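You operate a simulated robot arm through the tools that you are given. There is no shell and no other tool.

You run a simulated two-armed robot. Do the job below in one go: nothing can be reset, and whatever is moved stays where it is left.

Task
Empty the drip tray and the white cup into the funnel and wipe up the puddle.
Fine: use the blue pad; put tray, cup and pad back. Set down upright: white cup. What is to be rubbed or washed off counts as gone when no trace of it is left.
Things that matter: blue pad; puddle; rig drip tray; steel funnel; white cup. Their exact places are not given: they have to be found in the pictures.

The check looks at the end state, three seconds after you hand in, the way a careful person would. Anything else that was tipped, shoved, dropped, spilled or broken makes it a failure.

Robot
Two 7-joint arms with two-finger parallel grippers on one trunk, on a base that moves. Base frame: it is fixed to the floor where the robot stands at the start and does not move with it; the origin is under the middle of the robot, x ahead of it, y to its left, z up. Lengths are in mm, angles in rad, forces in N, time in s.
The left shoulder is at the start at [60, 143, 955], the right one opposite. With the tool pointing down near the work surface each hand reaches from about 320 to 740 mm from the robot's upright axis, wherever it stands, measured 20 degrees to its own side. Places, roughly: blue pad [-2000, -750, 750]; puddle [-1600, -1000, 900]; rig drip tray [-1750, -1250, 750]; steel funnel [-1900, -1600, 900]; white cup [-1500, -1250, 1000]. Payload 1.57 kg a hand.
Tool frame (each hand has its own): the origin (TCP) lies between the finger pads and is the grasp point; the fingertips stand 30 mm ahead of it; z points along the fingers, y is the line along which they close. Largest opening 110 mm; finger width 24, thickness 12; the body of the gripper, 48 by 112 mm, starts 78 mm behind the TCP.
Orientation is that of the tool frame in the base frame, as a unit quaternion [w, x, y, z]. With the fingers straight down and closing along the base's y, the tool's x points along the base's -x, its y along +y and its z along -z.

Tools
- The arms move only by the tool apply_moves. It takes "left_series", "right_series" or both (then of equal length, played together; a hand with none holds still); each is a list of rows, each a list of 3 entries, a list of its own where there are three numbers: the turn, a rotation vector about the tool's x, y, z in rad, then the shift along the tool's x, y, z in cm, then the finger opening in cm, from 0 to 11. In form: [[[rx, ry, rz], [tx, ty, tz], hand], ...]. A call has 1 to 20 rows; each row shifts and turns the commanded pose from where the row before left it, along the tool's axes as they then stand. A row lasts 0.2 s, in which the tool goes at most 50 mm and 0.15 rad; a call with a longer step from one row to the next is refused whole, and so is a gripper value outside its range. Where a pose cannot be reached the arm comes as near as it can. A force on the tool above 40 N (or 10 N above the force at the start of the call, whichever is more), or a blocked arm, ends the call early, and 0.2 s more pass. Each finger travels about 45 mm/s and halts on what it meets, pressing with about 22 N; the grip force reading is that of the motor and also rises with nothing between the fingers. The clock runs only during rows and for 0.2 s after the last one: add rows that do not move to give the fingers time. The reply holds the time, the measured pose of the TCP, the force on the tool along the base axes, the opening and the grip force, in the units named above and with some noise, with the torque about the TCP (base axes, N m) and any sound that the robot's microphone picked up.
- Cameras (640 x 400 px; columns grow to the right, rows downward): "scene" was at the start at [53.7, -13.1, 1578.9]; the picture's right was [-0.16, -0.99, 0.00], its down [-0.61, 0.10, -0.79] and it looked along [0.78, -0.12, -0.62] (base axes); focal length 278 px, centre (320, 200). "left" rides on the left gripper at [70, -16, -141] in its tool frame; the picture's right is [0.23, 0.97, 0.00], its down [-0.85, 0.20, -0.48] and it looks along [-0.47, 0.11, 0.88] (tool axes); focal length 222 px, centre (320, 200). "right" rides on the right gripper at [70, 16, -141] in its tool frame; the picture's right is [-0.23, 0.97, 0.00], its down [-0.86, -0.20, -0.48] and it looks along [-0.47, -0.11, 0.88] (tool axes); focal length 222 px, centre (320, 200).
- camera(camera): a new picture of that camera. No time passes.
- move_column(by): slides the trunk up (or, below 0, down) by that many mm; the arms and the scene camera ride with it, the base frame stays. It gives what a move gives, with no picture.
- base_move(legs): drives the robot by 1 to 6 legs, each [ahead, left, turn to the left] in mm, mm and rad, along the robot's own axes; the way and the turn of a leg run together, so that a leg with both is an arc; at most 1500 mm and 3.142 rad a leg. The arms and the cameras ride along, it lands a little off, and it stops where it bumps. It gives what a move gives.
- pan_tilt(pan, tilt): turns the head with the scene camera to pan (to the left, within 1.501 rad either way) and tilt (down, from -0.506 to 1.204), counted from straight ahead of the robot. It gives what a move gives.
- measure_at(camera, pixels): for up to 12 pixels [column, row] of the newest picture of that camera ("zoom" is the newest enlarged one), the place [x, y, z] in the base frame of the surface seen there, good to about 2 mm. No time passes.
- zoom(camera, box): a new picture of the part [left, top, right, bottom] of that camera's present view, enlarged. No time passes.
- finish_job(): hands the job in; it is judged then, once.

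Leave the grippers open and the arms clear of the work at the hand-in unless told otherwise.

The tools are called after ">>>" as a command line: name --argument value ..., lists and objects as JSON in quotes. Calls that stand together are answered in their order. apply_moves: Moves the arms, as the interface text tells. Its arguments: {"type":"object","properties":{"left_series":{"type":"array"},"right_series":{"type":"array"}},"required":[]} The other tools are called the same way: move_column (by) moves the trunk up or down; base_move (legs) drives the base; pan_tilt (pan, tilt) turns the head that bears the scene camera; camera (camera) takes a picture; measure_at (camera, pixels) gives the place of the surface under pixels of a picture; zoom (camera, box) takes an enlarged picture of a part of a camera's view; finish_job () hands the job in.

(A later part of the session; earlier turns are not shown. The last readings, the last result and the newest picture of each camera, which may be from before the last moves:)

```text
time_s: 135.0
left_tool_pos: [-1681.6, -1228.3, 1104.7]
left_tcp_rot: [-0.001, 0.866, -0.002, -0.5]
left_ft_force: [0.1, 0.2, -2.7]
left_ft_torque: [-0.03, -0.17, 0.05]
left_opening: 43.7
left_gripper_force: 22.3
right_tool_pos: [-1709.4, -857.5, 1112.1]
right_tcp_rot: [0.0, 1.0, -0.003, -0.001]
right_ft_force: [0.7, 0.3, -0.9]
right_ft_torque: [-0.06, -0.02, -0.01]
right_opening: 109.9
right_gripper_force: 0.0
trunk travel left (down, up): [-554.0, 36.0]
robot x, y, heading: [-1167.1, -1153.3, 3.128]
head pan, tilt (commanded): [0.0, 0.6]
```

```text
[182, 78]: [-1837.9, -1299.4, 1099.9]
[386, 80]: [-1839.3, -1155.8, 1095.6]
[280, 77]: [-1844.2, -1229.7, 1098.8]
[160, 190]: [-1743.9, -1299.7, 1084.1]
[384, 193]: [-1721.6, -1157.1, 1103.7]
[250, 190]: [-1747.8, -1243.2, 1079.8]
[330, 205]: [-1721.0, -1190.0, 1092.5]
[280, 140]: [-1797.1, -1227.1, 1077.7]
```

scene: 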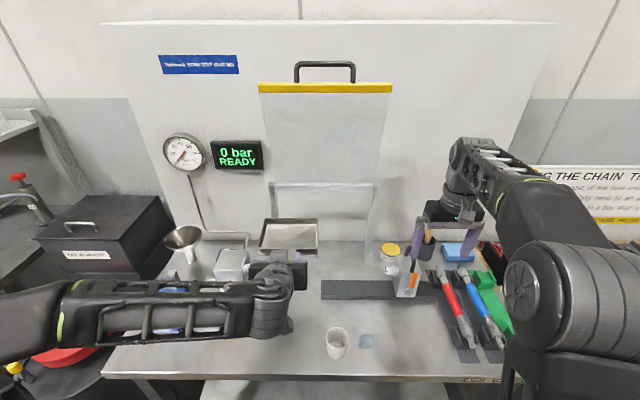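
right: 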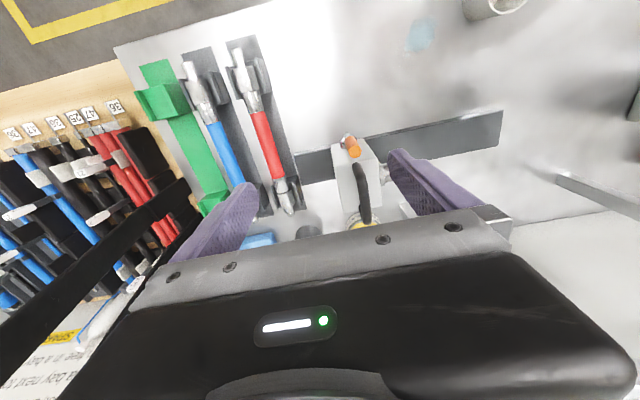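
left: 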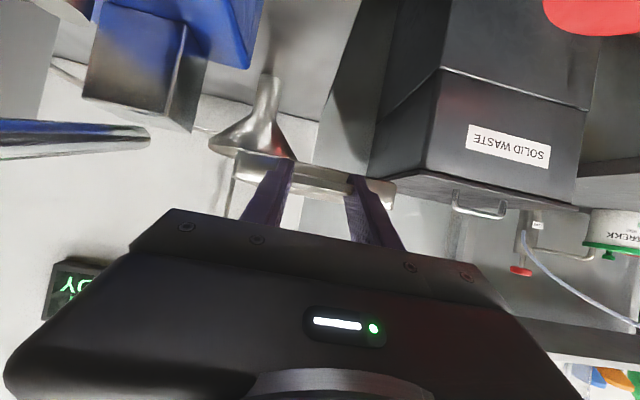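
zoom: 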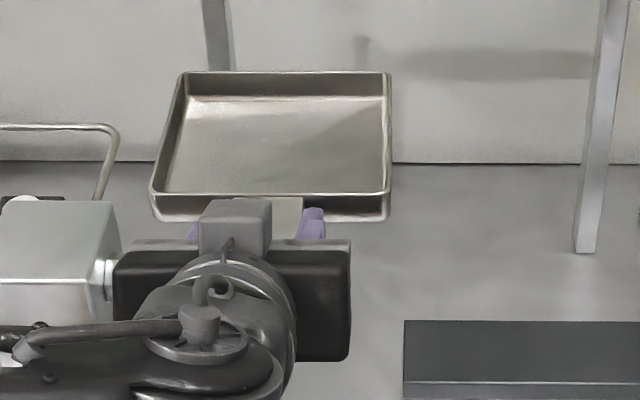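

Tray is level and only about 4 mm forward of home. I correct that and descend, first to about z≈935.

>>> apply_moves --left_series '[[[0, 0, 0], [0.2, 0, -0.35], 2.5], [[0, 0, 0], [1.47, 0, 0.85], 2.5], [[0, 0, 0], [1.47, 0, 0.85], 2.5], [[0, 0, 0], [1.47, 0, 0.85], 2.5], [[0, 0, 0], [1.47, 0, 0.85], 2.5], [[0, 0, 0], [1.47, 0, 0.85], 2.5], [[0, 0, 0], [1.47, 0, 0.85], 2.5], [[0, 0, 0], [1.47, 0, 0.85], 2.5], [[0, 0, 0], [1.47, 0, 0.85], 2.5], [[0, 0, 0], [1.47, 0, 0.85], 2.5], [[0, 0, 0], [1.47, 0, 0.85], 2.5], [[0, 0, 0], [0, 0, 0], 2.5]]'

>>> camera --camera "scene"

>>> zoom --camera "scene" --box '[200, 230, 360, 330]'

```text
time_s: 137.6
left_tool_pos: [-1680.8, -1255.1, 939.7]
left_tcp_rot: [-0.004, 0.866, -0.004, -0.499]
left_ft_force: [-0.1, -0.7, 0.2]
left_ft_torque: [-0.05, 0.03, -0.05]
left_opening: 25.7
left_gripper_force: 0.6
left hand out of reach, approached as far as the arm can: row 2, 4, 6, 7, 8, 10
right_tool_pos: [-1710.3, -856.2, 1112.8]
right_tcp_rot: [0.0, 1.0, -0.003, -0.002]
right_ft_force: [0.3, 0.0, 0.7]
right_ft_torque: [-0.02, -0.02, 0.0]
right_opening: 109.9
right_gripper_force: 0.0
trunk travel left (down, up): [-554.0, 36.0]
robot x, y, heading: [-1164.9, -1153.0, 3.137]
head pan, tilt (commanded): [0.0, 0.6]
```

```text
taken
```

scene: 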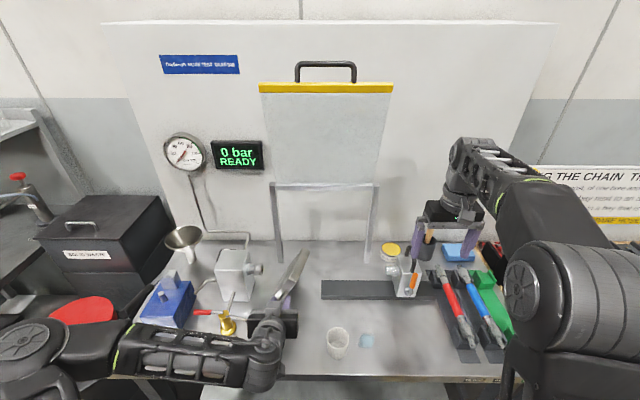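

```text
4.00 times, centred on (280, 280) of scene
```

zoom: 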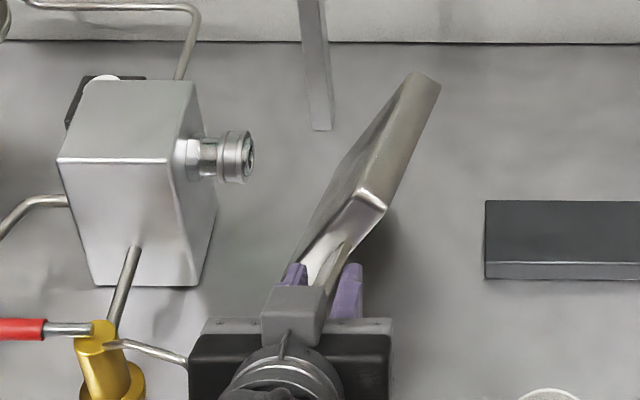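

Something went wrong: the arm drifted sideways while working around its reach limit, and the tray has rolled in the grip, which now reads 0.6 N at 25.7 mm opening. I stop moving and look at it from every camera before anything else.

>>> camera --camera "left"

>>> camera --camera "right"

>>> zoom --camera "scene" --box '[240, 235, 340, 300]'

>>> measure_at --camera "zoom" --pixels '[[390, 60], [440, 75], [320, 230], [370, 230], [290, 290], [350, 160], [320, 310], [300, 340], [340, 310], [385, 210], [250, 340]]'

```text
taken
```

left: 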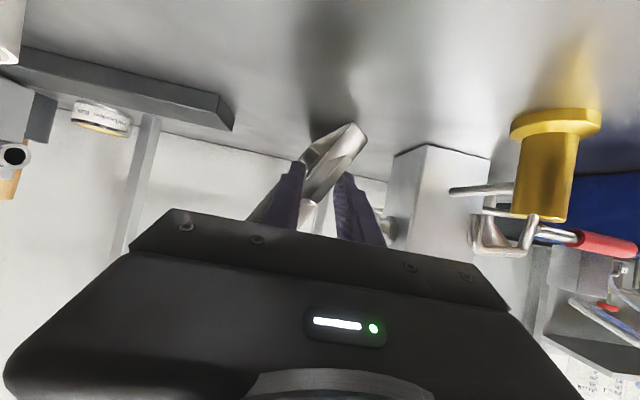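

```text
taken
```

right: 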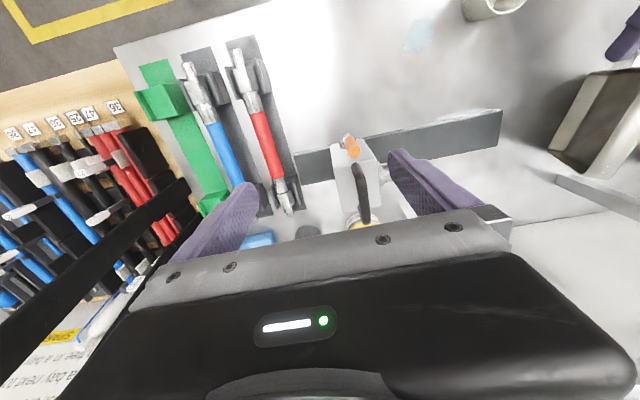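

```text
6.15 times, centred on (290, 268) of scene
```

zoom: 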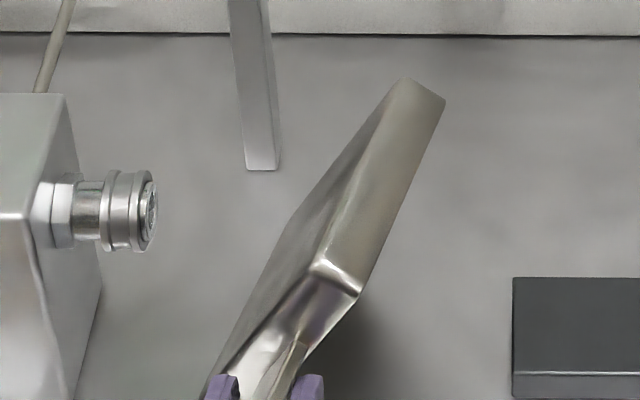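

```text
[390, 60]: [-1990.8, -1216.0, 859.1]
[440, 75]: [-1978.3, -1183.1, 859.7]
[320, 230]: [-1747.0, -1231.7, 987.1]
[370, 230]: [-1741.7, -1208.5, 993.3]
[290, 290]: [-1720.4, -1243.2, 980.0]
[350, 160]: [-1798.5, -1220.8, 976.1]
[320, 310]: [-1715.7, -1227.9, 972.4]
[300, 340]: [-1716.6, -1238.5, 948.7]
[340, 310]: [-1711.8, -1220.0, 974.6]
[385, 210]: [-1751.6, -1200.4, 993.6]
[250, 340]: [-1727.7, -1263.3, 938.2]
```

>>> zoom --camera "right" --box '[530, 0, 640, 190]'

>>> zoom --camera "left" --box '[230, 90, 430, 260]'

>>> zoom --camera "scene" --box '[230, 250, 330, 320]'

```text
2.11 times, centred on (585, 95) of right
```

zoom: 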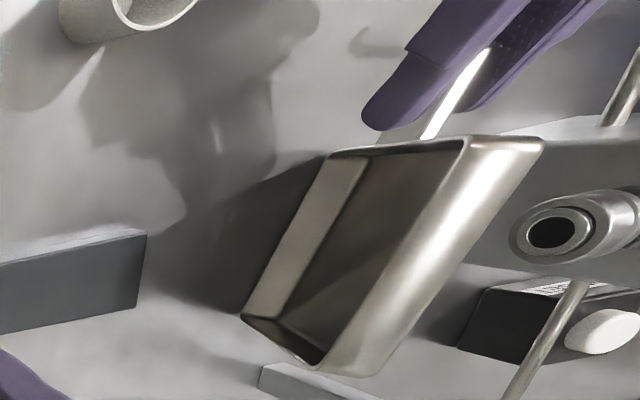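

```text
2.35 times, centred on (330, 175) of left
```

zoom: 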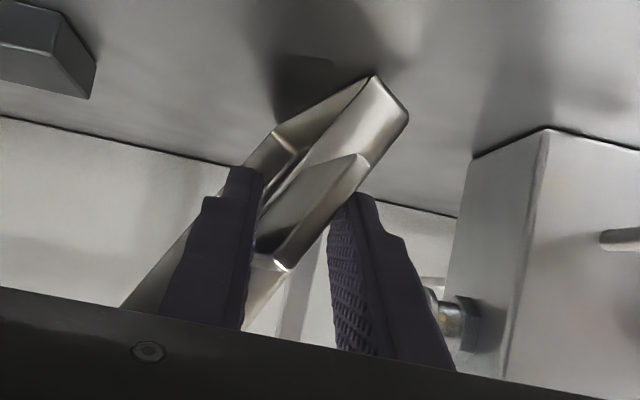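

```text
5.71 times, centred on (280, 285) of scene
```

zoom: 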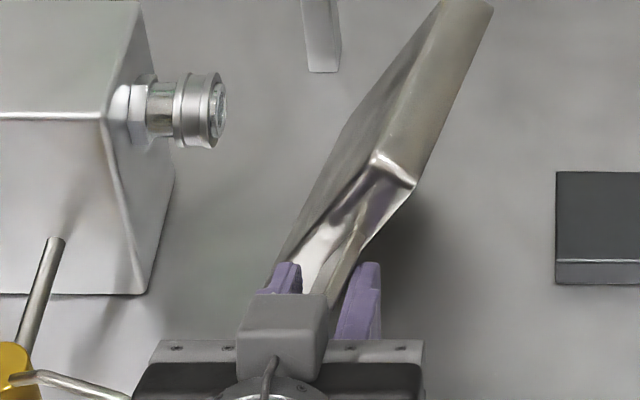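

I can now read the state. As the hand drifted 27 mm left, the tray's left edge caught the pump's knob, and the tray rolled about 115–120° in the fingers. The opening faces right-down, and the tab is wedged diagonally between the pads. It hasn't fallen, and it's empty, so nothing can spill. I close the grip at once to secure the tab, without moving the arm.

>>> apply_moves --left_series '[[[0, 0, 0], [0, 0, 0], 2.2], [[0, 0, 0], [0, 0, 0], 1.6], [[0, 0, 0], [0, 0, 0], 1.0], [[0, 0, 0], [0, 0, 0], 0.4], [[0, 0, 0], [0, 0, 0], 0.2]]'

>>> zoom --camera "scene" --box '[220, 230, 350, 320]'

>>> zoom --camera "right" --box '[530, 0, 640, 190]'

>>> zoom --camera "left" --box '[230, 90, 430, 260]'

```text
time_s: 138.8
left_tool_pos: [-1681.0, -1253.9, 938.7]
left_tcp_rot: [-0.005, 0.866, -0.005, -0.499]
left_ft_force: [-0.7, 0.7, -0.5]
left_ft_torque: [0.02, -0.04, -0.04]
left_opening: 7.7
left_gripper_force: 21.7
right_tool_pos: [-1711.3, -857.7, 1112.9]
right_tcp_rot: [0.001, 1.0, -0.004, -0.001]
right_ft_force: [0.4, -0.5, -0.8]
right_ft_torque: [-0.01, -0.01, 0.0]
right_opening: 110.1
right_gripper_force: 0.1
trunk travel left (down, up): [-554.0, 36.0]
robot x, y, heading: [-1170.4, -1154.0, 3.135]
head pan, tilt (commanded): [0.0, 0.6]
```

```text
4.44 times, centred on (285, 275) of scene
```

zoom: 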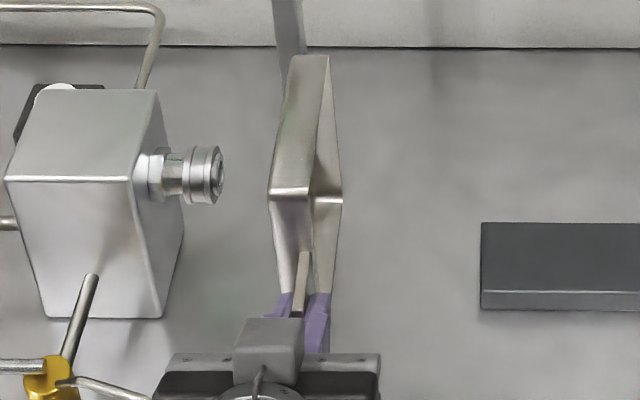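

```text
2.11 times, centred on (585, 95) of right
```

zoom: 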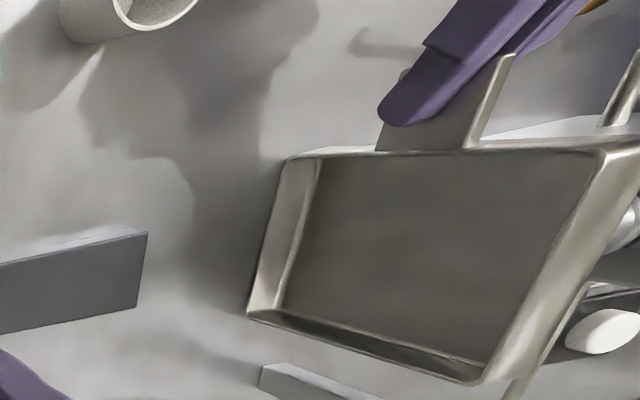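

```text
2.35 times, centred on (330, 175) of left
```

zoom: 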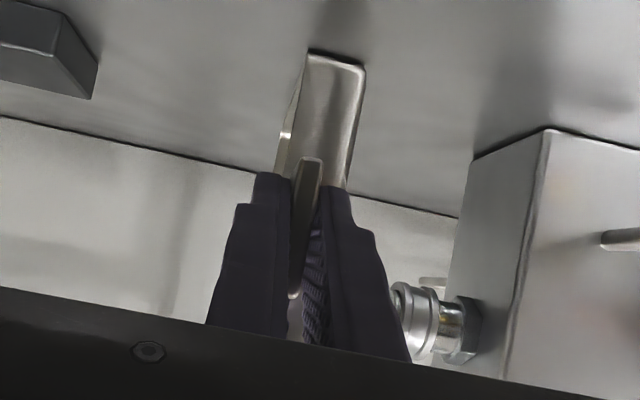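

The tab is now firmly clamped by its flat faces (opening 7.7, 21.7 N), and the tray stands on edge in the hand with its opening to the right. I measure the tray's extent, its clearance from the bench, and whether the pump moved.

>>> measure_at --camera "zoom" --pixels '[[335, 62], [320, 100], [340, 160], [310, 165], [350, 80], [300, 250], [440, 310], [470, 330], [510, 230]]'

>>> zoom --camera "right" --box '[530, 0, 640, 190]'

>>> measure_at --camera "zoom" --pixels '[[255, 305], [290, 165], [300, 240], [265, 290], [330, 330], [480, 375], [595, 155], [560, 260], [430, 130], [485, 120], [420, 250]]'

>>> zoom --camera "scene" --box '[200, 230, 330, 320]'

>>> measure_at --camera "zoom" --pixels '[[312, 175], [240, 100], [120, 180], [300, 190], [180, 300], [240, 270], [150, 370], [400, 70], [425, 190], [405, 120], [385, 185]]'

```text
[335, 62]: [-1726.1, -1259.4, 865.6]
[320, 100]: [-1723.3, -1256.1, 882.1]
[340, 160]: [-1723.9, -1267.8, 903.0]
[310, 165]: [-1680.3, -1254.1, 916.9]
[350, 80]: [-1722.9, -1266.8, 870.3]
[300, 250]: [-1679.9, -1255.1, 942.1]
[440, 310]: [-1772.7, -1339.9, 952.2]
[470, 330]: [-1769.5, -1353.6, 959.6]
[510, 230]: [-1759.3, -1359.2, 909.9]
```

```text
2.11 times, centred on (585, 95) of right
```

zoom: 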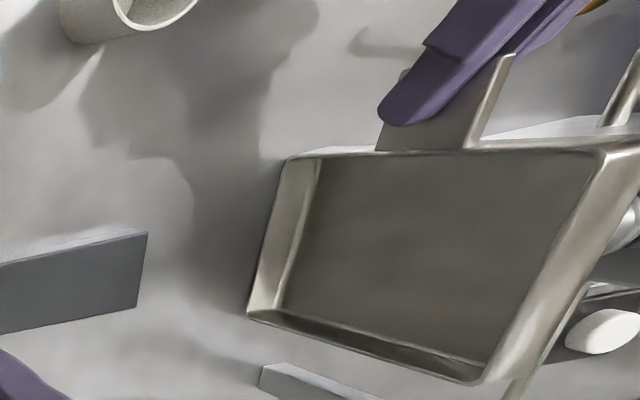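

```text
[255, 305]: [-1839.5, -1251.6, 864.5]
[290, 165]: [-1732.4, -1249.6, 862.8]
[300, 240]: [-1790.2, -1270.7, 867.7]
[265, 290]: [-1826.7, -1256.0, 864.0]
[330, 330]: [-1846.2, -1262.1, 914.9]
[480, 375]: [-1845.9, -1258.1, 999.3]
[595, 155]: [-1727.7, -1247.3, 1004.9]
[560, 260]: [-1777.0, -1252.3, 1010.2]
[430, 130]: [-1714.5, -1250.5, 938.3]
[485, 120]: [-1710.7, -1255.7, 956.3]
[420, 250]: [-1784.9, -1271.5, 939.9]
```

```text
4.44 times, centred on (265, 275) of scene
```

zoom: 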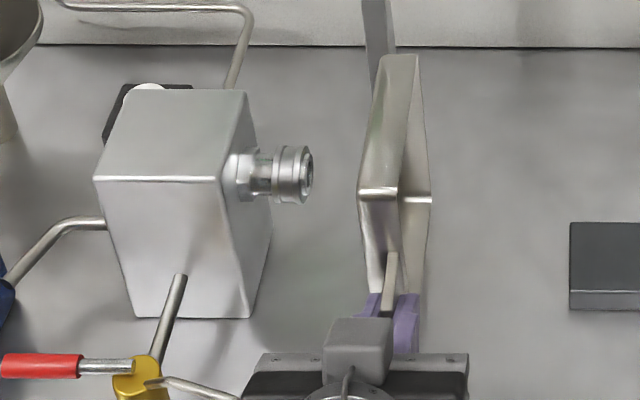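

```text
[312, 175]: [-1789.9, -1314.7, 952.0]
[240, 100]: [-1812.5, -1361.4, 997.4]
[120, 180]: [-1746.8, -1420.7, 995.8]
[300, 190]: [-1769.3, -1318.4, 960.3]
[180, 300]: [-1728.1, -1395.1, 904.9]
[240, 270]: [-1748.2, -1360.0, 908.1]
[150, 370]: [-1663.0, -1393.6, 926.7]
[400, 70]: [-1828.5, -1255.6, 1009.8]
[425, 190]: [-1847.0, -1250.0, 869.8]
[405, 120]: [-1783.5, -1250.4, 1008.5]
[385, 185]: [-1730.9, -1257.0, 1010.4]
```

The tray is square in the grip with its lower edge 5 mm above the bench, and the pump hasn't moved. I raise everything straight up 30 mm with the trunk (no arm solving involved), then back the base away 230 mm into open space.

>>> move_column --by 34

>>> base_move --legs '[[-230, 0, 0]]'

>>> camera --camera "scene"

```text
time_s: 139.6
left_tool_pos: [-1680.8, -1255.2, 972.8]
left_tcp_rot: [-0.004, 0.867, -0.004, -0.499]
left_ft_force: [0.2, -0.4, -2.3]
left_ft_torque: [0.03, -0.14, 0.0]
left_opening: 7.6
left_gripper_force: 22.3
right_tool_pos: [-1711.1, -858.3, 1145.9]
right_tcp_rot: [0.0, 1.0, -0.004, -0.001]
right_ft_force: [0.1, 0.0, -0.1]
right_ft_torque: [-0.03, 0.01, -0.04]
right_opening: 110.1
right_gripper_force: 0.0
trunk travel left (down, up): [-588.0, 2.0]
robot x, y, heading: [-1164.9, -1155.5, 3.13]
head pan, tilt (commanded): [0.0, 0.6]
```

```text
time_s: 141.3
left_tool_pos: [-1452.7, -1258.5, 974.3]
left_tcp_rot: [-0.003, 0.866, -0.002, -0.5]
left_ft_force: [0.0, -0.3, -1.7]
left_ft_torque: [0.02, -0.18, -0.01]
left_opening: 7.8
left_gripper_force: 22.1
right_tool_pos: [-1484.5, -860.1, 1146.5]
right_tcp_rot: [0.0, 1.0, 0.0, 0.0]
right_ft_force: [0.5, -0.5, -0.1]
right_ft_torque: [-0.01, 0.01, -0.01]
right_opening: 109.9
right_gripper_force: 0.0
trunk travel left (down, up): [-588.0, 2.0]
robot x, y, heading: [-939.5, -1154.8, 3.137]
head pan, tilt (commanded): [0.0, 0.6]
```

```text
taken
```

scene: 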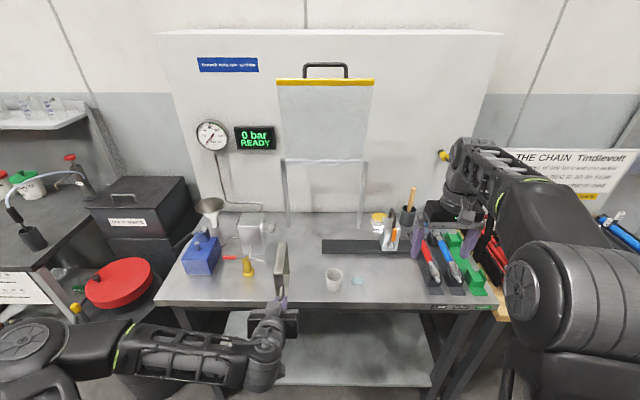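

The tray is clear in front of the bench. To right it, I need to roll the hand 90°. I back off another 130 mm, extend the arm by the same amount to leave the elbow room, and see whether this posture follows properly.

>>> base_move --legs '[[-140, 0, 0]]'

>>> apply_moves --left_series '[[[0, 0, 0], [-2.0, 0, 1.0], 0.2], [[0, 0, 0], [-2.0, 0, 1.0], 0.2], [[0, 0, 0], [-1.0, 0, 1.73], 0.2], [[0, 0, 0], [-1.0, 0, 1.73], 0.2], [[0, 0, 0], [-1.0, 0, 1.73], 0.2], [[0, 0, 0], [-1.0, 0, 1.73], 0.2], [[0, 0, 0], [-1.0, 0, 1.73], 0.2], [[0, 0, 0], [0, 0, 0], 0.2]]'

>>> camera --camera "scene"

```text
time_s: 142.6
left_tool_pos: [-1312.9, -1257.7, 975.3]
left_tcp_rot: [-0.004, 0.865, -0.003, -0.501]
left_ft_force: [0.0, -0.3, -1.8]
left_ft_torque: [0.01, -0.14, 0.0]
left_opening: 7.6
left_gripper_force: 21.9
right_tool_pos: [-1343.8, -860.3, 1147.4]
right_tcp_rot: [0.0, 1.0, -0.003, -0.002]
right_ft_force: [-0.5, 0.9, -0.5]
right_ft_torque: [0.0, 0.05, 0.03]
right_opening: 110.0
right_gripper_force: 0.0
trunk travel left (down, up): [-588.0, 2.0]
robot x, y, heading: [-801.3, -1155.7, 3.135]
head pan, tilt (commanded): [0.0, 0.6]
```

```text
time_s: 144.4
left_tool_pos: [-1451.6, -1260.2, 996.9]
left_tcp_rot: [-0.004, 0.866, -0.004, -0.5]
left_ft_force: [0.0, -0.8, -1.5]
left_ft_torque: [0.02, -0.1, 0.02]
left_opening: 7.7
left_gripper_force: 22.3
left hand out of reach, approached as far as the arm can: row 7
right_tool_pos: [-1344.5, -859.3, 1147.2]
right_tcp_rot: [0.001, 1.0, -0.003, -0.001]
right_ft_force: [0.6, -0.5, 0.3]
right_ft_torque: [0.01, -0.02, -0.01]
right_opening: 110.1
right_gripper_force: 0.0
trunk travel left (down, up): [-588.0, 2.0]
robot x, y, heading: [-802.9, -1151.5, 3.134]
head pan, tilt (commanded): [0.0, 0.6]
```

```text
taken
```

scene: 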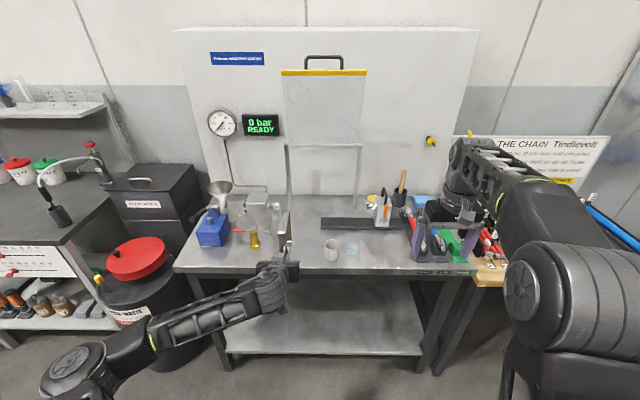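

Row 7 grazed the limit, yet the pose is held. I try the first part of the righting roll, 0.4 rad, to see whether the wrist follows.

>>> apply_moves --left_series '[[[0.05, 0, -0.0866], [0, 0, 0], 0.2], [[0.05, 0, -0.0866], [0, 0, 0], 0.2], [[0.05, 0, -0.0866], [0, 0, 0], 0.2], [[0.05, 0, -0.0866], [0, 0, 0], 0.2], [[0, 0, 0], [0, 0, 0], 0.2]]'

>>> camera --camera "scene"

```text
time_s: 145.6
left_tool_pos: [-1449.8, -1259.2, 998.3]
left_tcp_rot: [-0.176, 0.849, 0.097, -0.488]
left_ft_force: [-0.7, -0.5, -1.2]
left_ft_torque: [0.0, -0.15, 0.0]
left_opening: 7.8
left_gripper_force: 22.1
right_tool_pos: [-1344.5, -860.5, 1147.0]
right_tcp_rot: [0.0, 1.0, -0.001, -0.001]
right_ft_force: [-0.2, 0.2, 0.7]
right_ft_torque: [0.0, -0.03, 0.0]
right_opening: 110.0
right_gripper_force: 0.1
trunk travel left (down, up): [-588.0, 2.0]
robot x, y, heading: [-801.4, -1151.7, 3.139]
head pan, tilt (commanded): [0.0, 0.6]
```

```text
taken
```

scene: 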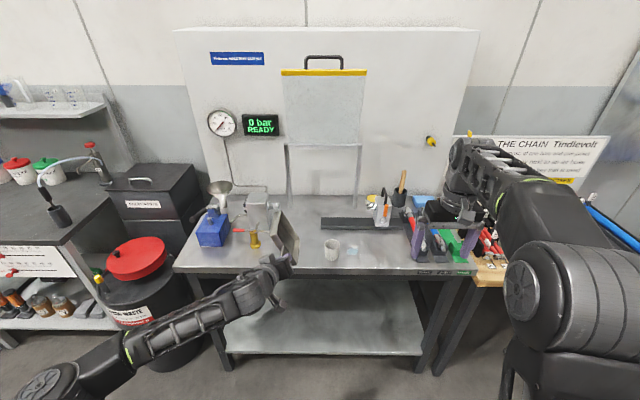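

The roll follows exactly and the tray's opening is turning upward. I continue the roll.

>>> apply_moves --left_series '[[[0.05, 0, -0.0866], [0, 0, 0], 0.2], [[0.05, 0, -0.0866], [0, 0, 0], 0.2], [[0.05, 0, -0.0866], [0, 0, 0], 0.2], [[0.05, 0, -0.0866], [0, 0, 0], 0.2], [[0.05, 0, -0.0866], [0, 0, 0], 0.2], [[0.05, 0, -0.0866], [0, 0, 0], 0.2], [[0, 0, 0], [0, 0, 0], 0.2]]'

>>> camera --camera "scene"

```text
time_s: 147.2
left_tool_pos: [-1449.4, -1260.1, 998.4]
left_tcp_rot: [-0.418, 0.761, 0.238, -0.436]
left_ft_force: [-0.3, 0.1, -1.4]
left_ft_torque: [-0.01, -0.14, -0.01]
left_opening: 7.6
left_gripper_force: 22.0
right_tool_pos: [-1345.3, -859.5, 1147.3]
right_tcp_rot: [0.0, 1.0, -0.003, 0.0]
right_ft_force: [0.2, 1.0, -0.1]
right_ft_torque: [0.02, -0.01, 0.03]
right_opening: 110.1
right_gripper_force: 0.0
trunk travel left (down, up): [-588.0, 2.0]
robot x, y, heading: [-798.4, -1155.4, 3.129]
head pan, tilt (commanded): [0.0, 0.6]
```

```text
taken
```

scene: 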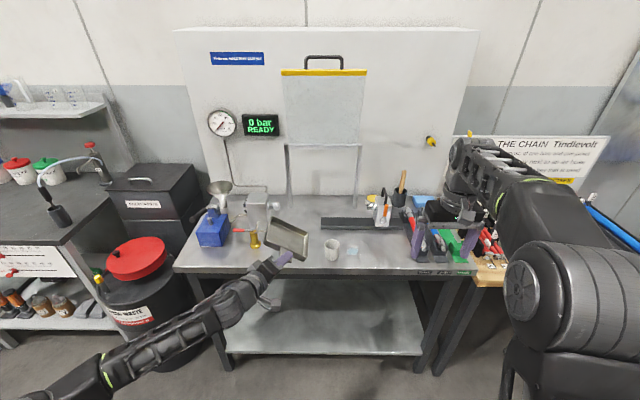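

>>> apply_moves --left_series '[[[0.0571, 0, -0.0989], [0, 0, 0], 0.2], [[0.0571, 0, -0.0989], [0, 0, 0], 0.2], [[0.0571, 0, -0.0989], [0, 0, 0], 0.2], [[0.0571, 0, -0.0989], [0, 0, 0], 0.2], [[0.0571, 0, -0.0989], [0, 0, 0], 0.2], [[0, 0, 0], [0, 0, 0], 0.2]]'

>>> camera --camera "scene"

>>> zoom --camera "scene" --box '[220, 200, 360, 290]'

>>> camera --camera "left"

```text
time_s: 148.6
left_tool_pos: [-1464.7, -1311.3, 1082.8]
left_tcp_rot: [-0.611, 0.621, 0.352, -0.343]
left_ft_force: [-0.5, 0.4, -1.2]
left_ft_torque: [0.0, -0.14, 0.02]
left_opening: 7.7
left_gripper_force: 21.8
left hand out of reach, approached as far as the arm can: row 1, 2, 3, 4, 5
right_tool_pos: [-1345.1, -860.3, 1147.4]
right_tcp_rot: [0.001, 1.0, -0.002, -0.001]
right_ft_force: [0.1, -0.9, 0.3]
right_ft_torque: [0.02, -0.01, 0.01]
right_opening: 109.7
right_gripper_force: 0.1
trunk travel left (down, up): [-588.0, 2.0]
robot x, y, heading: [-801.7, -1151.4, 3.141]
head pan, tilt (commanded): [0.0, 0.6]
```

```text
taken
```

scene: 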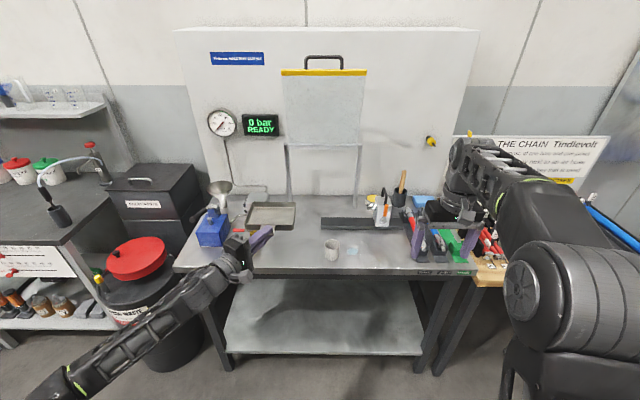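

```text
4.44 times, centred on (290, 245) of scene
```

zoom: 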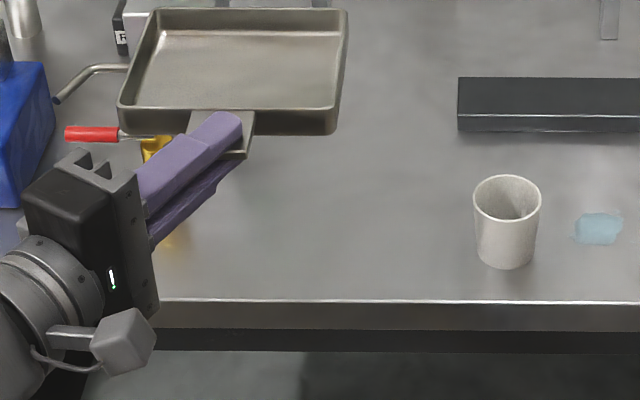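

```text
taken
```

left: 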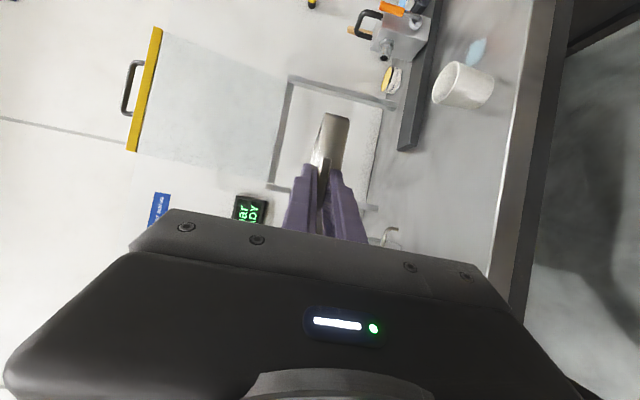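

The tray is upright again, opening up, held by the tab's faces. The arm settled at a slightly different place (z≈1083), but I can position it rigidly using trunk and base. I measure how level it is.

>>> measure_at --camera "zoom" --pixels '[[155, 14], [345, 14], [250, 12], [336, 108], [120, 107], [300, 108], [240, 75], [245, 150], [215, 135], [300, 125], [155, 125]]'

>>> measure_at --camera "scene" --pixels '[[60, 380], [120, 340], [180, 300], [220, 280], [245, 275], [20, 395]]'

```text
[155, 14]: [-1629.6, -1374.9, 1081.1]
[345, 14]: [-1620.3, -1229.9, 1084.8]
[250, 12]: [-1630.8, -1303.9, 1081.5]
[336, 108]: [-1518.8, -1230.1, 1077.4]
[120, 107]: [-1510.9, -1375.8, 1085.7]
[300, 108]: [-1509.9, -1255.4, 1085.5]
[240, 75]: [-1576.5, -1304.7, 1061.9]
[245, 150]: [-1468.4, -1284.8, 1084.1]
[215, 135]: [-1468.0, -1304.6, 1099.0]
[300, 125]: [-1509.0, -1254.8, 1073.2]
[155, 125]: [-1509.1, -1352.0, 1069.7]
```

```text
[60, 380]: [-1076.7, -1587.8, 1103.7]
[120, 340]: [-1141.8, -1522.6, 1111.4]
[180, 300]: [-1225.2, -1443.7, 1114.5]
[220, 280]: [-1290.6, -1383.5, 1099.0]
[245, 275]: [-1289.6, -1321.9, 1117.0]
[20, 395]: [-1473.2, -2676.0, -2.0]
```

The tray is level to within about 4 mm (far edge slightly low). My plan is to set it down at the bench's front edge with only the tab overhanging, so the gripper body hangs clear in front of the bench. Then I'll re-grip it by the tab edges from above and carry it home. I move the base 31 mm ahead and 75 mm right, then lower the trunk 150 mm.

>>> base_move --legs '[[31, -75, 0]]'

>>> move_column --by -150

>>> camera --camera "scene"

>>> zoom --camera "scene" --box '[220, 180, 360, 268]'

```text
time_s: 149.7
left_tool_pos: [-1496.2, -1235.6, 1083.8]
left_tcp_rot: [-0.61, 0.622, 0.353, -0.343]
left_ft_force: [-0.8, -0.4, -2.8]
left_ft_torque: [0.0, -0.15, -0.02]
left_opening: 7.9
left_gripper_force: 22.4
right_tool_pos: [-1376.5, -784.0, 1145.9]
right_tcp_rot: [-0.001, 1.0, -0.002, -0.001]
right_ft_force: [0.2, 0.4, 0.1]
right_ft_torque: [-0.01, -0.02, 0.0]
right_opening: 110.2
right_gripper_force: 0.1
trunk travel left (down, up): [-588.0, 2.0]
robot x, y, heading: [-833.7, -1078.3, 3.138]
head pan, tilt (commanded): [0.0, 0.6]
```

```text
time_s: 151.4
left_tool_pos: [-1496.5, -1236.8, 932.4]
left_tcp_rot: [-0.61, 0.621, 0.353, -0.343]
left_ft_force: [0.9, 0.0, -0.9]
left_ft_torque: [-0.01, -0.17, -0.01]
left_opening: 7.8
left_gripper_force: 21.8
right_tool_pos: [-1376.2, -785.6, 996.4]
right_tcp_rot: [-0.001, 1.0, -0.002, -0.001]
right_ft_force: [0.0, 0.8, -0.8]
right_ft_torque: [-0.01, 0.01, -0.01]
right_opening: 110.0
right_gripper_force: 0.1
trunk travel left (down, up): [-438.0, 152.0]
robot x, y, heading: [-834.2, -1081.1, 3.137]
head pan, tilt (commanded): [0.0, 0.6]
```

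```text
taken
```

scene: 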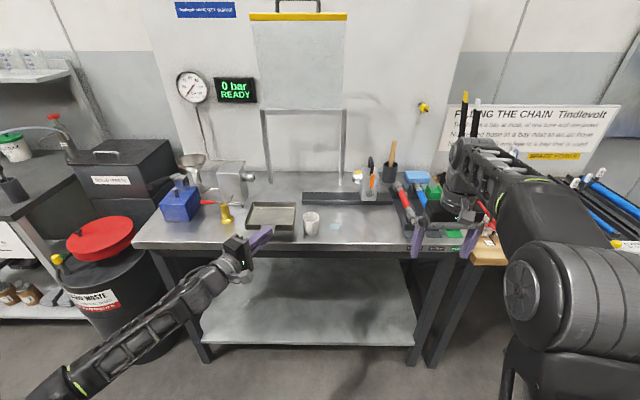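

```text
4.55 times, centred on (290, 224) of scene
```

zoom: 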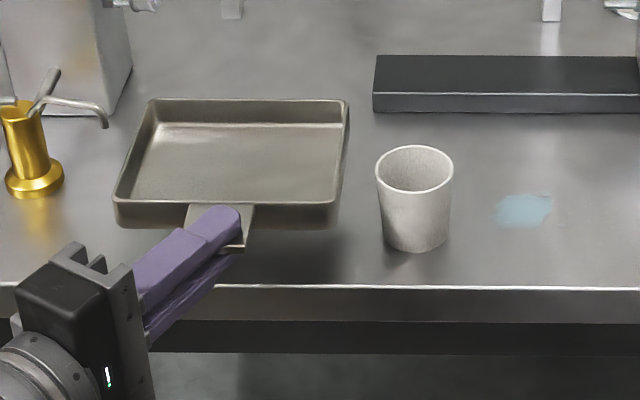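

>>> measure_at --camera "zoom" --pixels '[[155, 101], [345, 103], [250, 100], [335, 205], [120, 200], [290, 207], [300, 225], [130, 222], [300, 290], [215, 287], [240, 160], [415, 250]]'

```text
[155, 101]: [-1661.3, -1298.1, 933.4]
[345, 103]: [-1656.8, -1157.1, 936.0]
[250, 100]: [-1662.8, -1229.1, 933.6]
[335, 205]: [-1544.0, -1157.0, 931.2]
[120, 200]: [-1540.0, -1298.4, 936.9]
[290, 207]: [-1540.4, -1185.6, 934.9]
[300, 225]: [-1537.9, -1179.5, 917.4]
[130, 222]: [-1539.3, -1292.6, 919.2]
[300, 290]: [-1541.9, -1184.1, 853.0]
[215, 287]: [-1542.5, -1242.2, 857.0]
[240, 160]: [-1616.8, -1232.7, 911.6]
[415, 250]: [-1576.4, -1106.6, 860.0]
```

The bench edge is at x≈-1542 and the tray's front wall at -1540. I nudge the base 5 mm ahead and lower the trunk 45 mm, to a few mm above the bench.

>>> base_move --legs '[[6, 0, 0]]'

>>> move_column --by -45

>>> zoom --camera "scene" --box '[220, 160, 360, 248]'

>>> measure_at --camera "zoom" --pixels '[[155, 130], [345, 130], [250, 130], [335, 235], [120, 235], [290, 240], [300, 258], [130, 255], [300, 290], [450, 290]]'

```text
time_s: 152.2
left_tool_pos: [-1501.6, -1236.9, 932.8]
left_tcp_rot: [-0.611, 0.621, 0.352, -0.343]
left_ft_force: [-1.0, 1.4, -1.9]
left_ft_torque: [-0.05, -0.15, -0.01]
left_opening: 7.7
left_gripper_force: 21.5
right_tool_pos: [-1381.8, -784.2, 995.3]
right_tcp_rot: [0.0, 1.0, -0.001, 0.0]
right_ft_force: [-0.2, 1.4, -0.2]
right_ft_torque: [0.01, 0.0, -0.02]
right_opening: 110.1
right_gripper_force: 0.2
trunk travel left (down, up): [-438.0, 152.0]
robot x, y, heading: [-840.1, -1078.5, 3.142]
head pan, tilt (commanded): [0.0, 0.6]
```

```text
time_s: 153.0
left_tool_pos: [-1502.2, -1236.8, 888.9]
left_tcp_rot: [-0.61, 0.62, 0.352, -0.344]
left_ft_force: [-0.4, 0.1, -1.2]
left_ft_torque: [0.0, -0.12, 0.0]
left_opening: 7.8
left_gripper_force: 22.0
right_tool_pos: [-1381.2, -785.6, 951.6]
right_tcp_rot: [0.0, 1.0, -0.002, 0.0]
right_ft_force: [0.0, -0.3, -0.3]
right_ft_torque: [0.05, 0.01, 0.02]
right_opening: 109.8
right_gripper_force: 0.0
trunk travel left (down, up): [-393.0, 197.0]
robot x, y, heading: [-840.1, -1077.9, 3.135]
head pan, tilt (commanded): [0.0, 0.6]
```

```text
4.55 times, centred on (290, 204) of scene
```

zoom: 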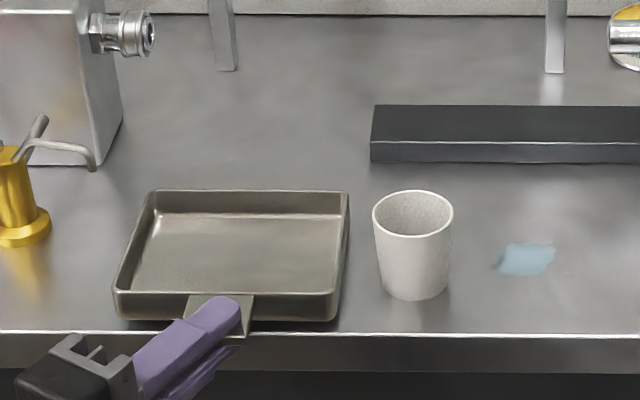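

```text
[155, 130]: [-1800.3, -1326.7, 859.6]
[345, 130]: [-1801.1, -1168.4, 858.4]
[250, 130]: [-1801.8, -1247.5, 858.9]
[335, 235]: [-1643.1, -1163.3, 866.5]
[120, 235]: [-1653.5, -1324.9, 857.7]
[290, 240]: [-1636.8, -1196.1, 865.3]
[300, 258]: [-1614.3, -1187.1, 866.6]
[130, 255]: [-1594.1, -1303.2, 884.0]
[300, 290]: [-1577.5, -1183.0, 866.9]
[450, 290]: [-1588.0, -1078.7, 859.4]
```

>>> measure_at --camera "zoom" --pixels '[[155, 192], [343, 194], [250, 191], [334, 295], [118, 292], [290, 295], [290, 315], [140, 313], [300, 290], [250, 220], [330, 270], [140, 270]]'

```text
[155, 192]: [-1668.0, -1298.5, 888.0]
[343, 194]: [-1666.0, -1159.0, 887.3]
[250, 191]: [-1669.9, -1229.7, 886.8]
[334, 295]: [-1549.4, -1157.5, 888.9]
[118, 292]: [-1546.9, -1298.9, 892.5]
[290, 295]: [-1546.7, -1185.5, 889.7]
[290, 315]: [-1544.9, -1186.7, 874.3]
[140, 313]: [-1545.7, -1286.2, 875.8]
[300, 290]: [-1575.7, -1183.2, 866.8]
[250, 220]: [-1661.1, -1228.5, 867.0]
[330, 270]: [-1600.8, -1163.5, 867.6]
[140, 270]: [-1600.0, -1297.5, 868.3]
```

The far rim is about 3 mm and the near rim about 6 mm above resting height. I lower the trunk 4 mm, reading the force.

>>> move_column --by -4

```text
time_s: 153.6
left_tool_pos: [-1501.9, -1236.6, 884.4]
left_tcp_rot: [-0.61, 0.621, 0.353, -0.343]
left_ft_force: [0.3, -0.6, -2.0]
left_ft_torque: [-0.03, -0.11, 0.02]
left_opening: 7.6
left_gripper_force: 21.7
right_tool_pos: [-1380.9, -784.3, 947.9]
right_tcp_rot: [0.0, 1.0, -0.002, -0.001]
right_ft_force: [0.3, 0.3, 0.6]
right_ft_torque: [-0.02, 0.02, 0.0]
right_opening: 110.3
right_gripper_force: 0.2
trunk travel left (down, up): [-389.0, 201.0]
robot x, y, heading: [-833.8, -1078.3, 3.137]
head pan, tilt (commanded): [0.0, 0.6]
```

>>> move_column --by -2

>>> zoom --camera "scene" --box '[220, 160, 360, 248]'

>>> measure_at --camera "zoom" --pixels '[[155, 195], [343, 197], [250, 194], [334, 298], [118, 295], [290, 298], [290, 318], [140, 316], [330, 270], [140, 270], [222, 320], [240, 325]]'

```text
time_s: 154.1
left_tool_pos: [-1502.0, -1236.8, 883.1]
left_tcp_rot: [-0.61, 0.621, 0.352, -0.344]
left_ft_force: [-0.6, -0.8, 1.1]
left_ft_torque: [0.2, 0.32, 0.07]
left_opening: 7.6
left_gripper_force: 22.4
right_tool_pos: [-1381.5, -784.5, 945.4]
right_tcp_rot: [0.001, 1.0, -0.002, -0.001]
right_ft_force: [-0.2, -0.6, 0.1]
right_ft_torque: [-0.03, 0.01, 0.01]
right_opening: 109.8
right_gripper_force: 0.0
trunk travel left (down, up): [-387.0, 203.0]
robot x, y, heading: [-836.1, -1079.7, 3.143]
head pan, tilt (commanded): [0.0, 0.6]
```

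```text
4.55 times, centred on (290, 204) of scene
```

zoom: 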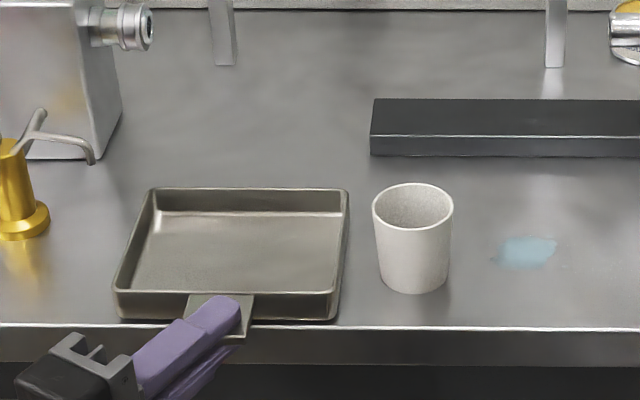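

```text
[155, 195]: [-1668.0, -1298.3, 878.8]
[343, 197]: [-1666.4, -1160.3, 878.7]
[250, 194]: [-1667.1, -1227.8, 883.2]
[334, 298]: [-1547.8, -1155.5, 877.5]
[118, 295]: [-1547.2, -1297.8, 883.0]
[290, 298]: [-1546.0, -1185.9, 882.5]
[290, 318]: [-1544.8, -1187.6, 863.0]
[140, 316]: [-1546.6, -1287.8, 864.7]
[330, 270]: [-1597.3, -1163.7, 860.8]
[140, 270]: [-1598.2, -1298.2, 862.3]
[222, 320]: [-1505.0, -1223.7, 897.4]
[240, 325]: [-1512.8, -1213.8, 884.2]
```

Contact is felt (force sign flipped, rims all at about 883–884), so the tray rests on the bench. I open the fingers gently; the lower finger has free air in front of the bench.

>>> apply_moves --left_series '[[[0, 0, 0], [0, 0, 0], 1.0], [[0, 0, 0], [0, 0, 0], 1.4], [[0, 0, 0], [0, 0, 0], 2.0], [[0, 0, 0], [0, 0, 0], 2.6], [[0, 0, 0], [0, 0, 0], 2.6]]'

>>> zoom --camera "scene" --box '[220, 160, 360, 248]'

>>> camera --camera "left"

```text
time_s: 155.3
left_tool_pos: [-1501.3, -1236.2, 883.1]
left_tcp_rot: [-0.61, 0.621, 0.353, -0.344]
left_ft_force: [-0.1, -0.8, 0.0]
left_ft_torque: [-0.01, -0.01, 0.0]
left_opening: 26.1
left_gripper_force: 0.0
right_tool_pos: [-1381.7, -785.8, 946.0]
right_tcp_rot: [0.0, 1.0, -0.001, -0.001]
right_ft_force: [0.4, -0.4, -0.1]
right_ft_torque: [-0.02, 0.02, -0.01]
right_opening: 110.0
right_gripper_force: 0.1
trunk travel left (down, up): [-387.0, 203.0]
robot x, y, heading: [-841.1, -1079.1, 3.136]
head pan, tilt (commanded): [0.0, 0.6]
```

```text
4.55 times, centred on (290, 204) of scene
```

zoom: 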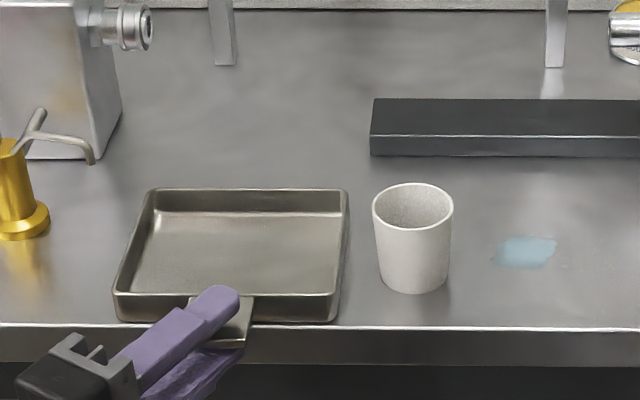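

```text
taken
```

left: 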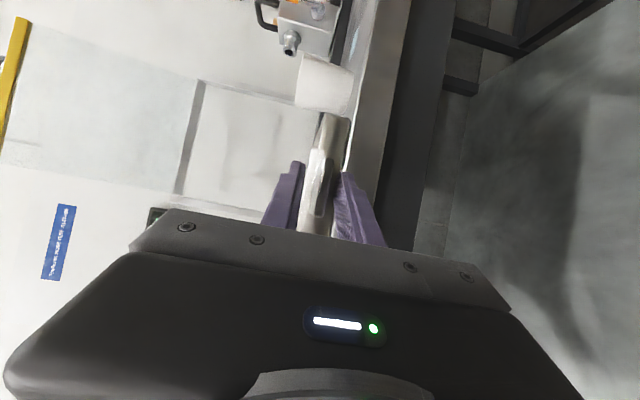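

The tray stands upright and released at the bench's front edge. I back the base straight away 170 mm so the fingers slide off the tab, then raise the trunk back to its starting height.

>>> base_move --legs '[[-170, 0, 0]]'

>>> move_column --by 167

>>> camera --camera "scene"

```text
time_s: 156.7
left_tool_pos: [-1330.6, -1239.0, 881.3]
left_tcp_rot: [-0.61, 0.621, 0.353, -0.344]
left_ft_force: [0.6, -0.7, 0.1]
left_ft_torque: [0.02, 0.02, 0.02]
left_opening: 25.9
left_gripper_force: 0.0
right_tool_pos: [-1211.5, -785.9, 946.9]
right_tcp_rot: [0.0, 1.0, -0.001, -0.001]
right_ft_force: [0.2, -0.4, 0.3]
right_ft_torque: [-0.01, 0.02, 0.04]
right_opening: 110.0
right_gripper_force: 0.1
trunk travel left (down, up): [-387.0, 203.0]
robot x, y, heading: [-667.3, -1078.0, 3.141]
head pan, tilt (commanded): [0.0, 0.6]
```

```text
time_s: 158.6
left_tool_pos: [-1330.9, -1240.2, 1048.9]
left_tcp_rot: [-0.61, 0.62, 0.353, -0.344]
left_ft_force: [0.4, 0.3, 0.3]
left_ft_torque: [0.0, 0.01, 0.02]
left_opening: 25.7
left_gripper_force: 0.0
right_tool_pos: [-1213.2, -786.9, 1112.8]
right_tcp_rot: [0.0, 1.0, -0.001, -0.001]
right_ft_force: [0.1, 0.9, 0.9]
right_ft_torque: [-0.01, 0.02, -0.01]
right_opening: 110.0
right_gripper_force: 0.0
trunk travel left (down, up): [-554.0, 36.0]
robot x, y, heading: [-668.1, -1077.4, 3.14]
head pan, tilt (commanded): [0.0, 0.6]
```

```text
taken
```

scene: 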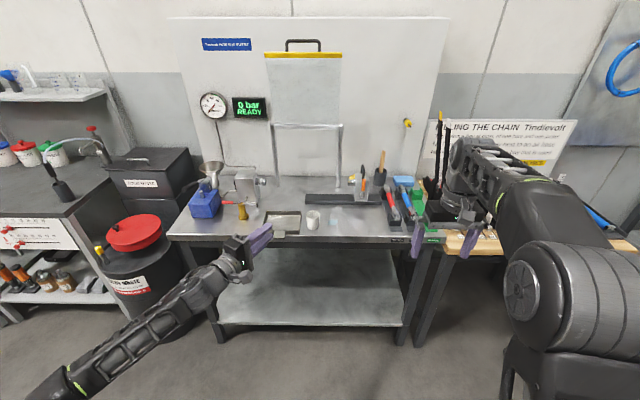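

Clear of the tray. I now return the left arm to a compact tool-down posture, in free space in front of the robot, first undoing the 90° roll.

>>> apply_moves --left_series '[[[-0.0655, 0, 0.1134], [0, 0, 0], 6], [[-0.0655, 0, 0.1134], [0, 0, 0], 6], [[-0.0655, 0, 0.1134], [0, 0, 0], 6], [[-0.0655, 0, 0.1134], [0, 0, 0], 6], [[-0.0655, 0, 0.1134], [0, 0, 0], 6], [[-0.0655, 0, 0.1134], [0, 0, 0], 6], [[-0.0655, 0, 0.1134], [0, 0, 0], 6], [[-0.0655, 0, 0.1134], [0, 0, 0], 6], [[-0.0655, 0, 0.1134], [0, 0, 0], 6], [[-0.0655, 0, 0.1134], [0, 0, 0], 6], [[-0.0655, 0, 0.1134], [0, 0, 0], 6], [[-0.0655, 0, 0.1134], [0, 0, 0], 6], [[0, 0, 0], [0, 0, 0], 6]]'

>>> camera --camera "scene"

```text
time_s: 161.4
left_tool_pos: [-1332.1, -1239.6, 1049.3]
left_tcp_rot: [0.0, 0.87, -0.01, -0.492]
left_ft_force: [-0.5, -0.5, 0.8]
left_ft_torque: [-0.02, 0.01, 0.03]
left_opening: 59.9
left_gripper_force: 0.2
right_tool_pos: [-1212.0, -787.8, 1112.3]
right_tcp_rot: [0.0, 1.0, -0.001, -0.001]
right_ft_force: [-0.2, -0.4, -1.1]
right_ft_torque: [-0.01, 0.01, -0.03]
right_opening: 109.7
right_gripper_force: 0.1
trunk travel left (down, up): [-554.0, 36.0]
robot x, y, heading: [-669.0, -1078.6, 3.148]
head pan, tilt (commanded): [0.0, 0.6]
```

```text
taken
```

scene: 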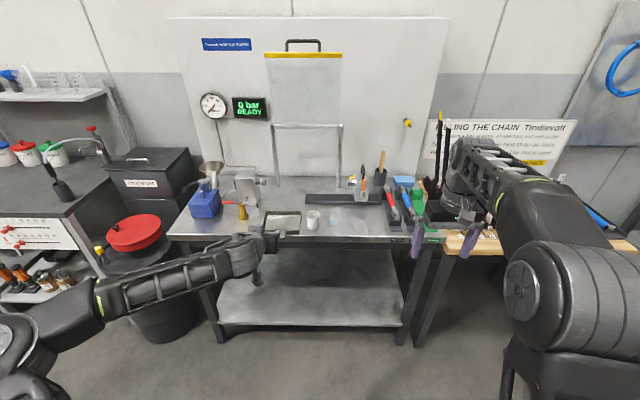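

>>> apply_moves --left_series '[[[0, 0.13, 0], [0, 0, 0], 6], [[0, 0.13, 0], [0, 0, 0], 6], [[0, 0.13, 0], [0, 0, 0], 6], [[0, 0.13, 0], [0, 0, 0], 6], [[0, 0.13, 0], [0, 0, 0], 6], [[0, 0.13, 0], [0, 0, 0], 6], [[0, 0.13, 0], [0, 0, 0], 6], [[0, 0.12, 0], [0, 0, 0], 6], [[0, 0, 0], [2, 0.8, -1.0], 6], [[0, 0, 0], [2, 0.8, -1.0], 6], [[0, 0, 0], [2, 0.8, -1.0], 6], [[0, 0, 0], [2, 0.8, -1.0], 6], [[0, 0, 0], [2, 0.8, -1.0], 6], [[0, 0, 0], [2, 0.8, -1.0], 6], [[0, 0, 0], [2, 0.8, -1.0], 6], [[0, 0, 0], [2, 0.8, -1.0], 6]]'

>>> camera --camera "scene"

```text
time_s: 164.8
left_tool_pos: [-1028.0, -1409.5, 1086.3]
left_tcp_rot: [0.004, 1.0, -0.009, 0.0]
left_ft_force: [-0.3, 0.6, 0.1]
left_ft_torque: [0.0, -0.01, -0.03]
left_opening: 59.9
left_gripper_force: 0.0
left hand out of reach, approached as far as the arm can: row 2, 3, 4, 5, 6, 7, 8
right_tool_pos: [-1210.8, -785.4, 1112.9]
right_tcp_rot: [0.0, 1.0, 0.0, -0.002]
right_ft_force: [-0.2, 0.2, 0.7]
right_ft_torque: [-0.02, 0.04, 0.02]
right_opening: 110.0
right_gripper_force: 0.1
trunk travel left (down, up): [-554.0, 36.0]
robot x, y, heading: [-672.1, -1075.5, 3.137]
head pan, tilt (commanded): [0.0, 0.6]
```

```text
taken
```

scene: 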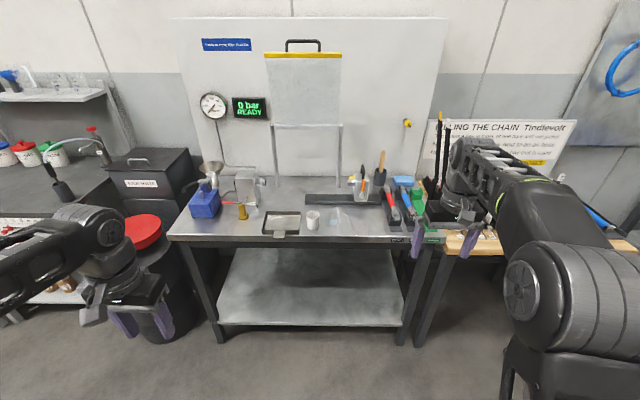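

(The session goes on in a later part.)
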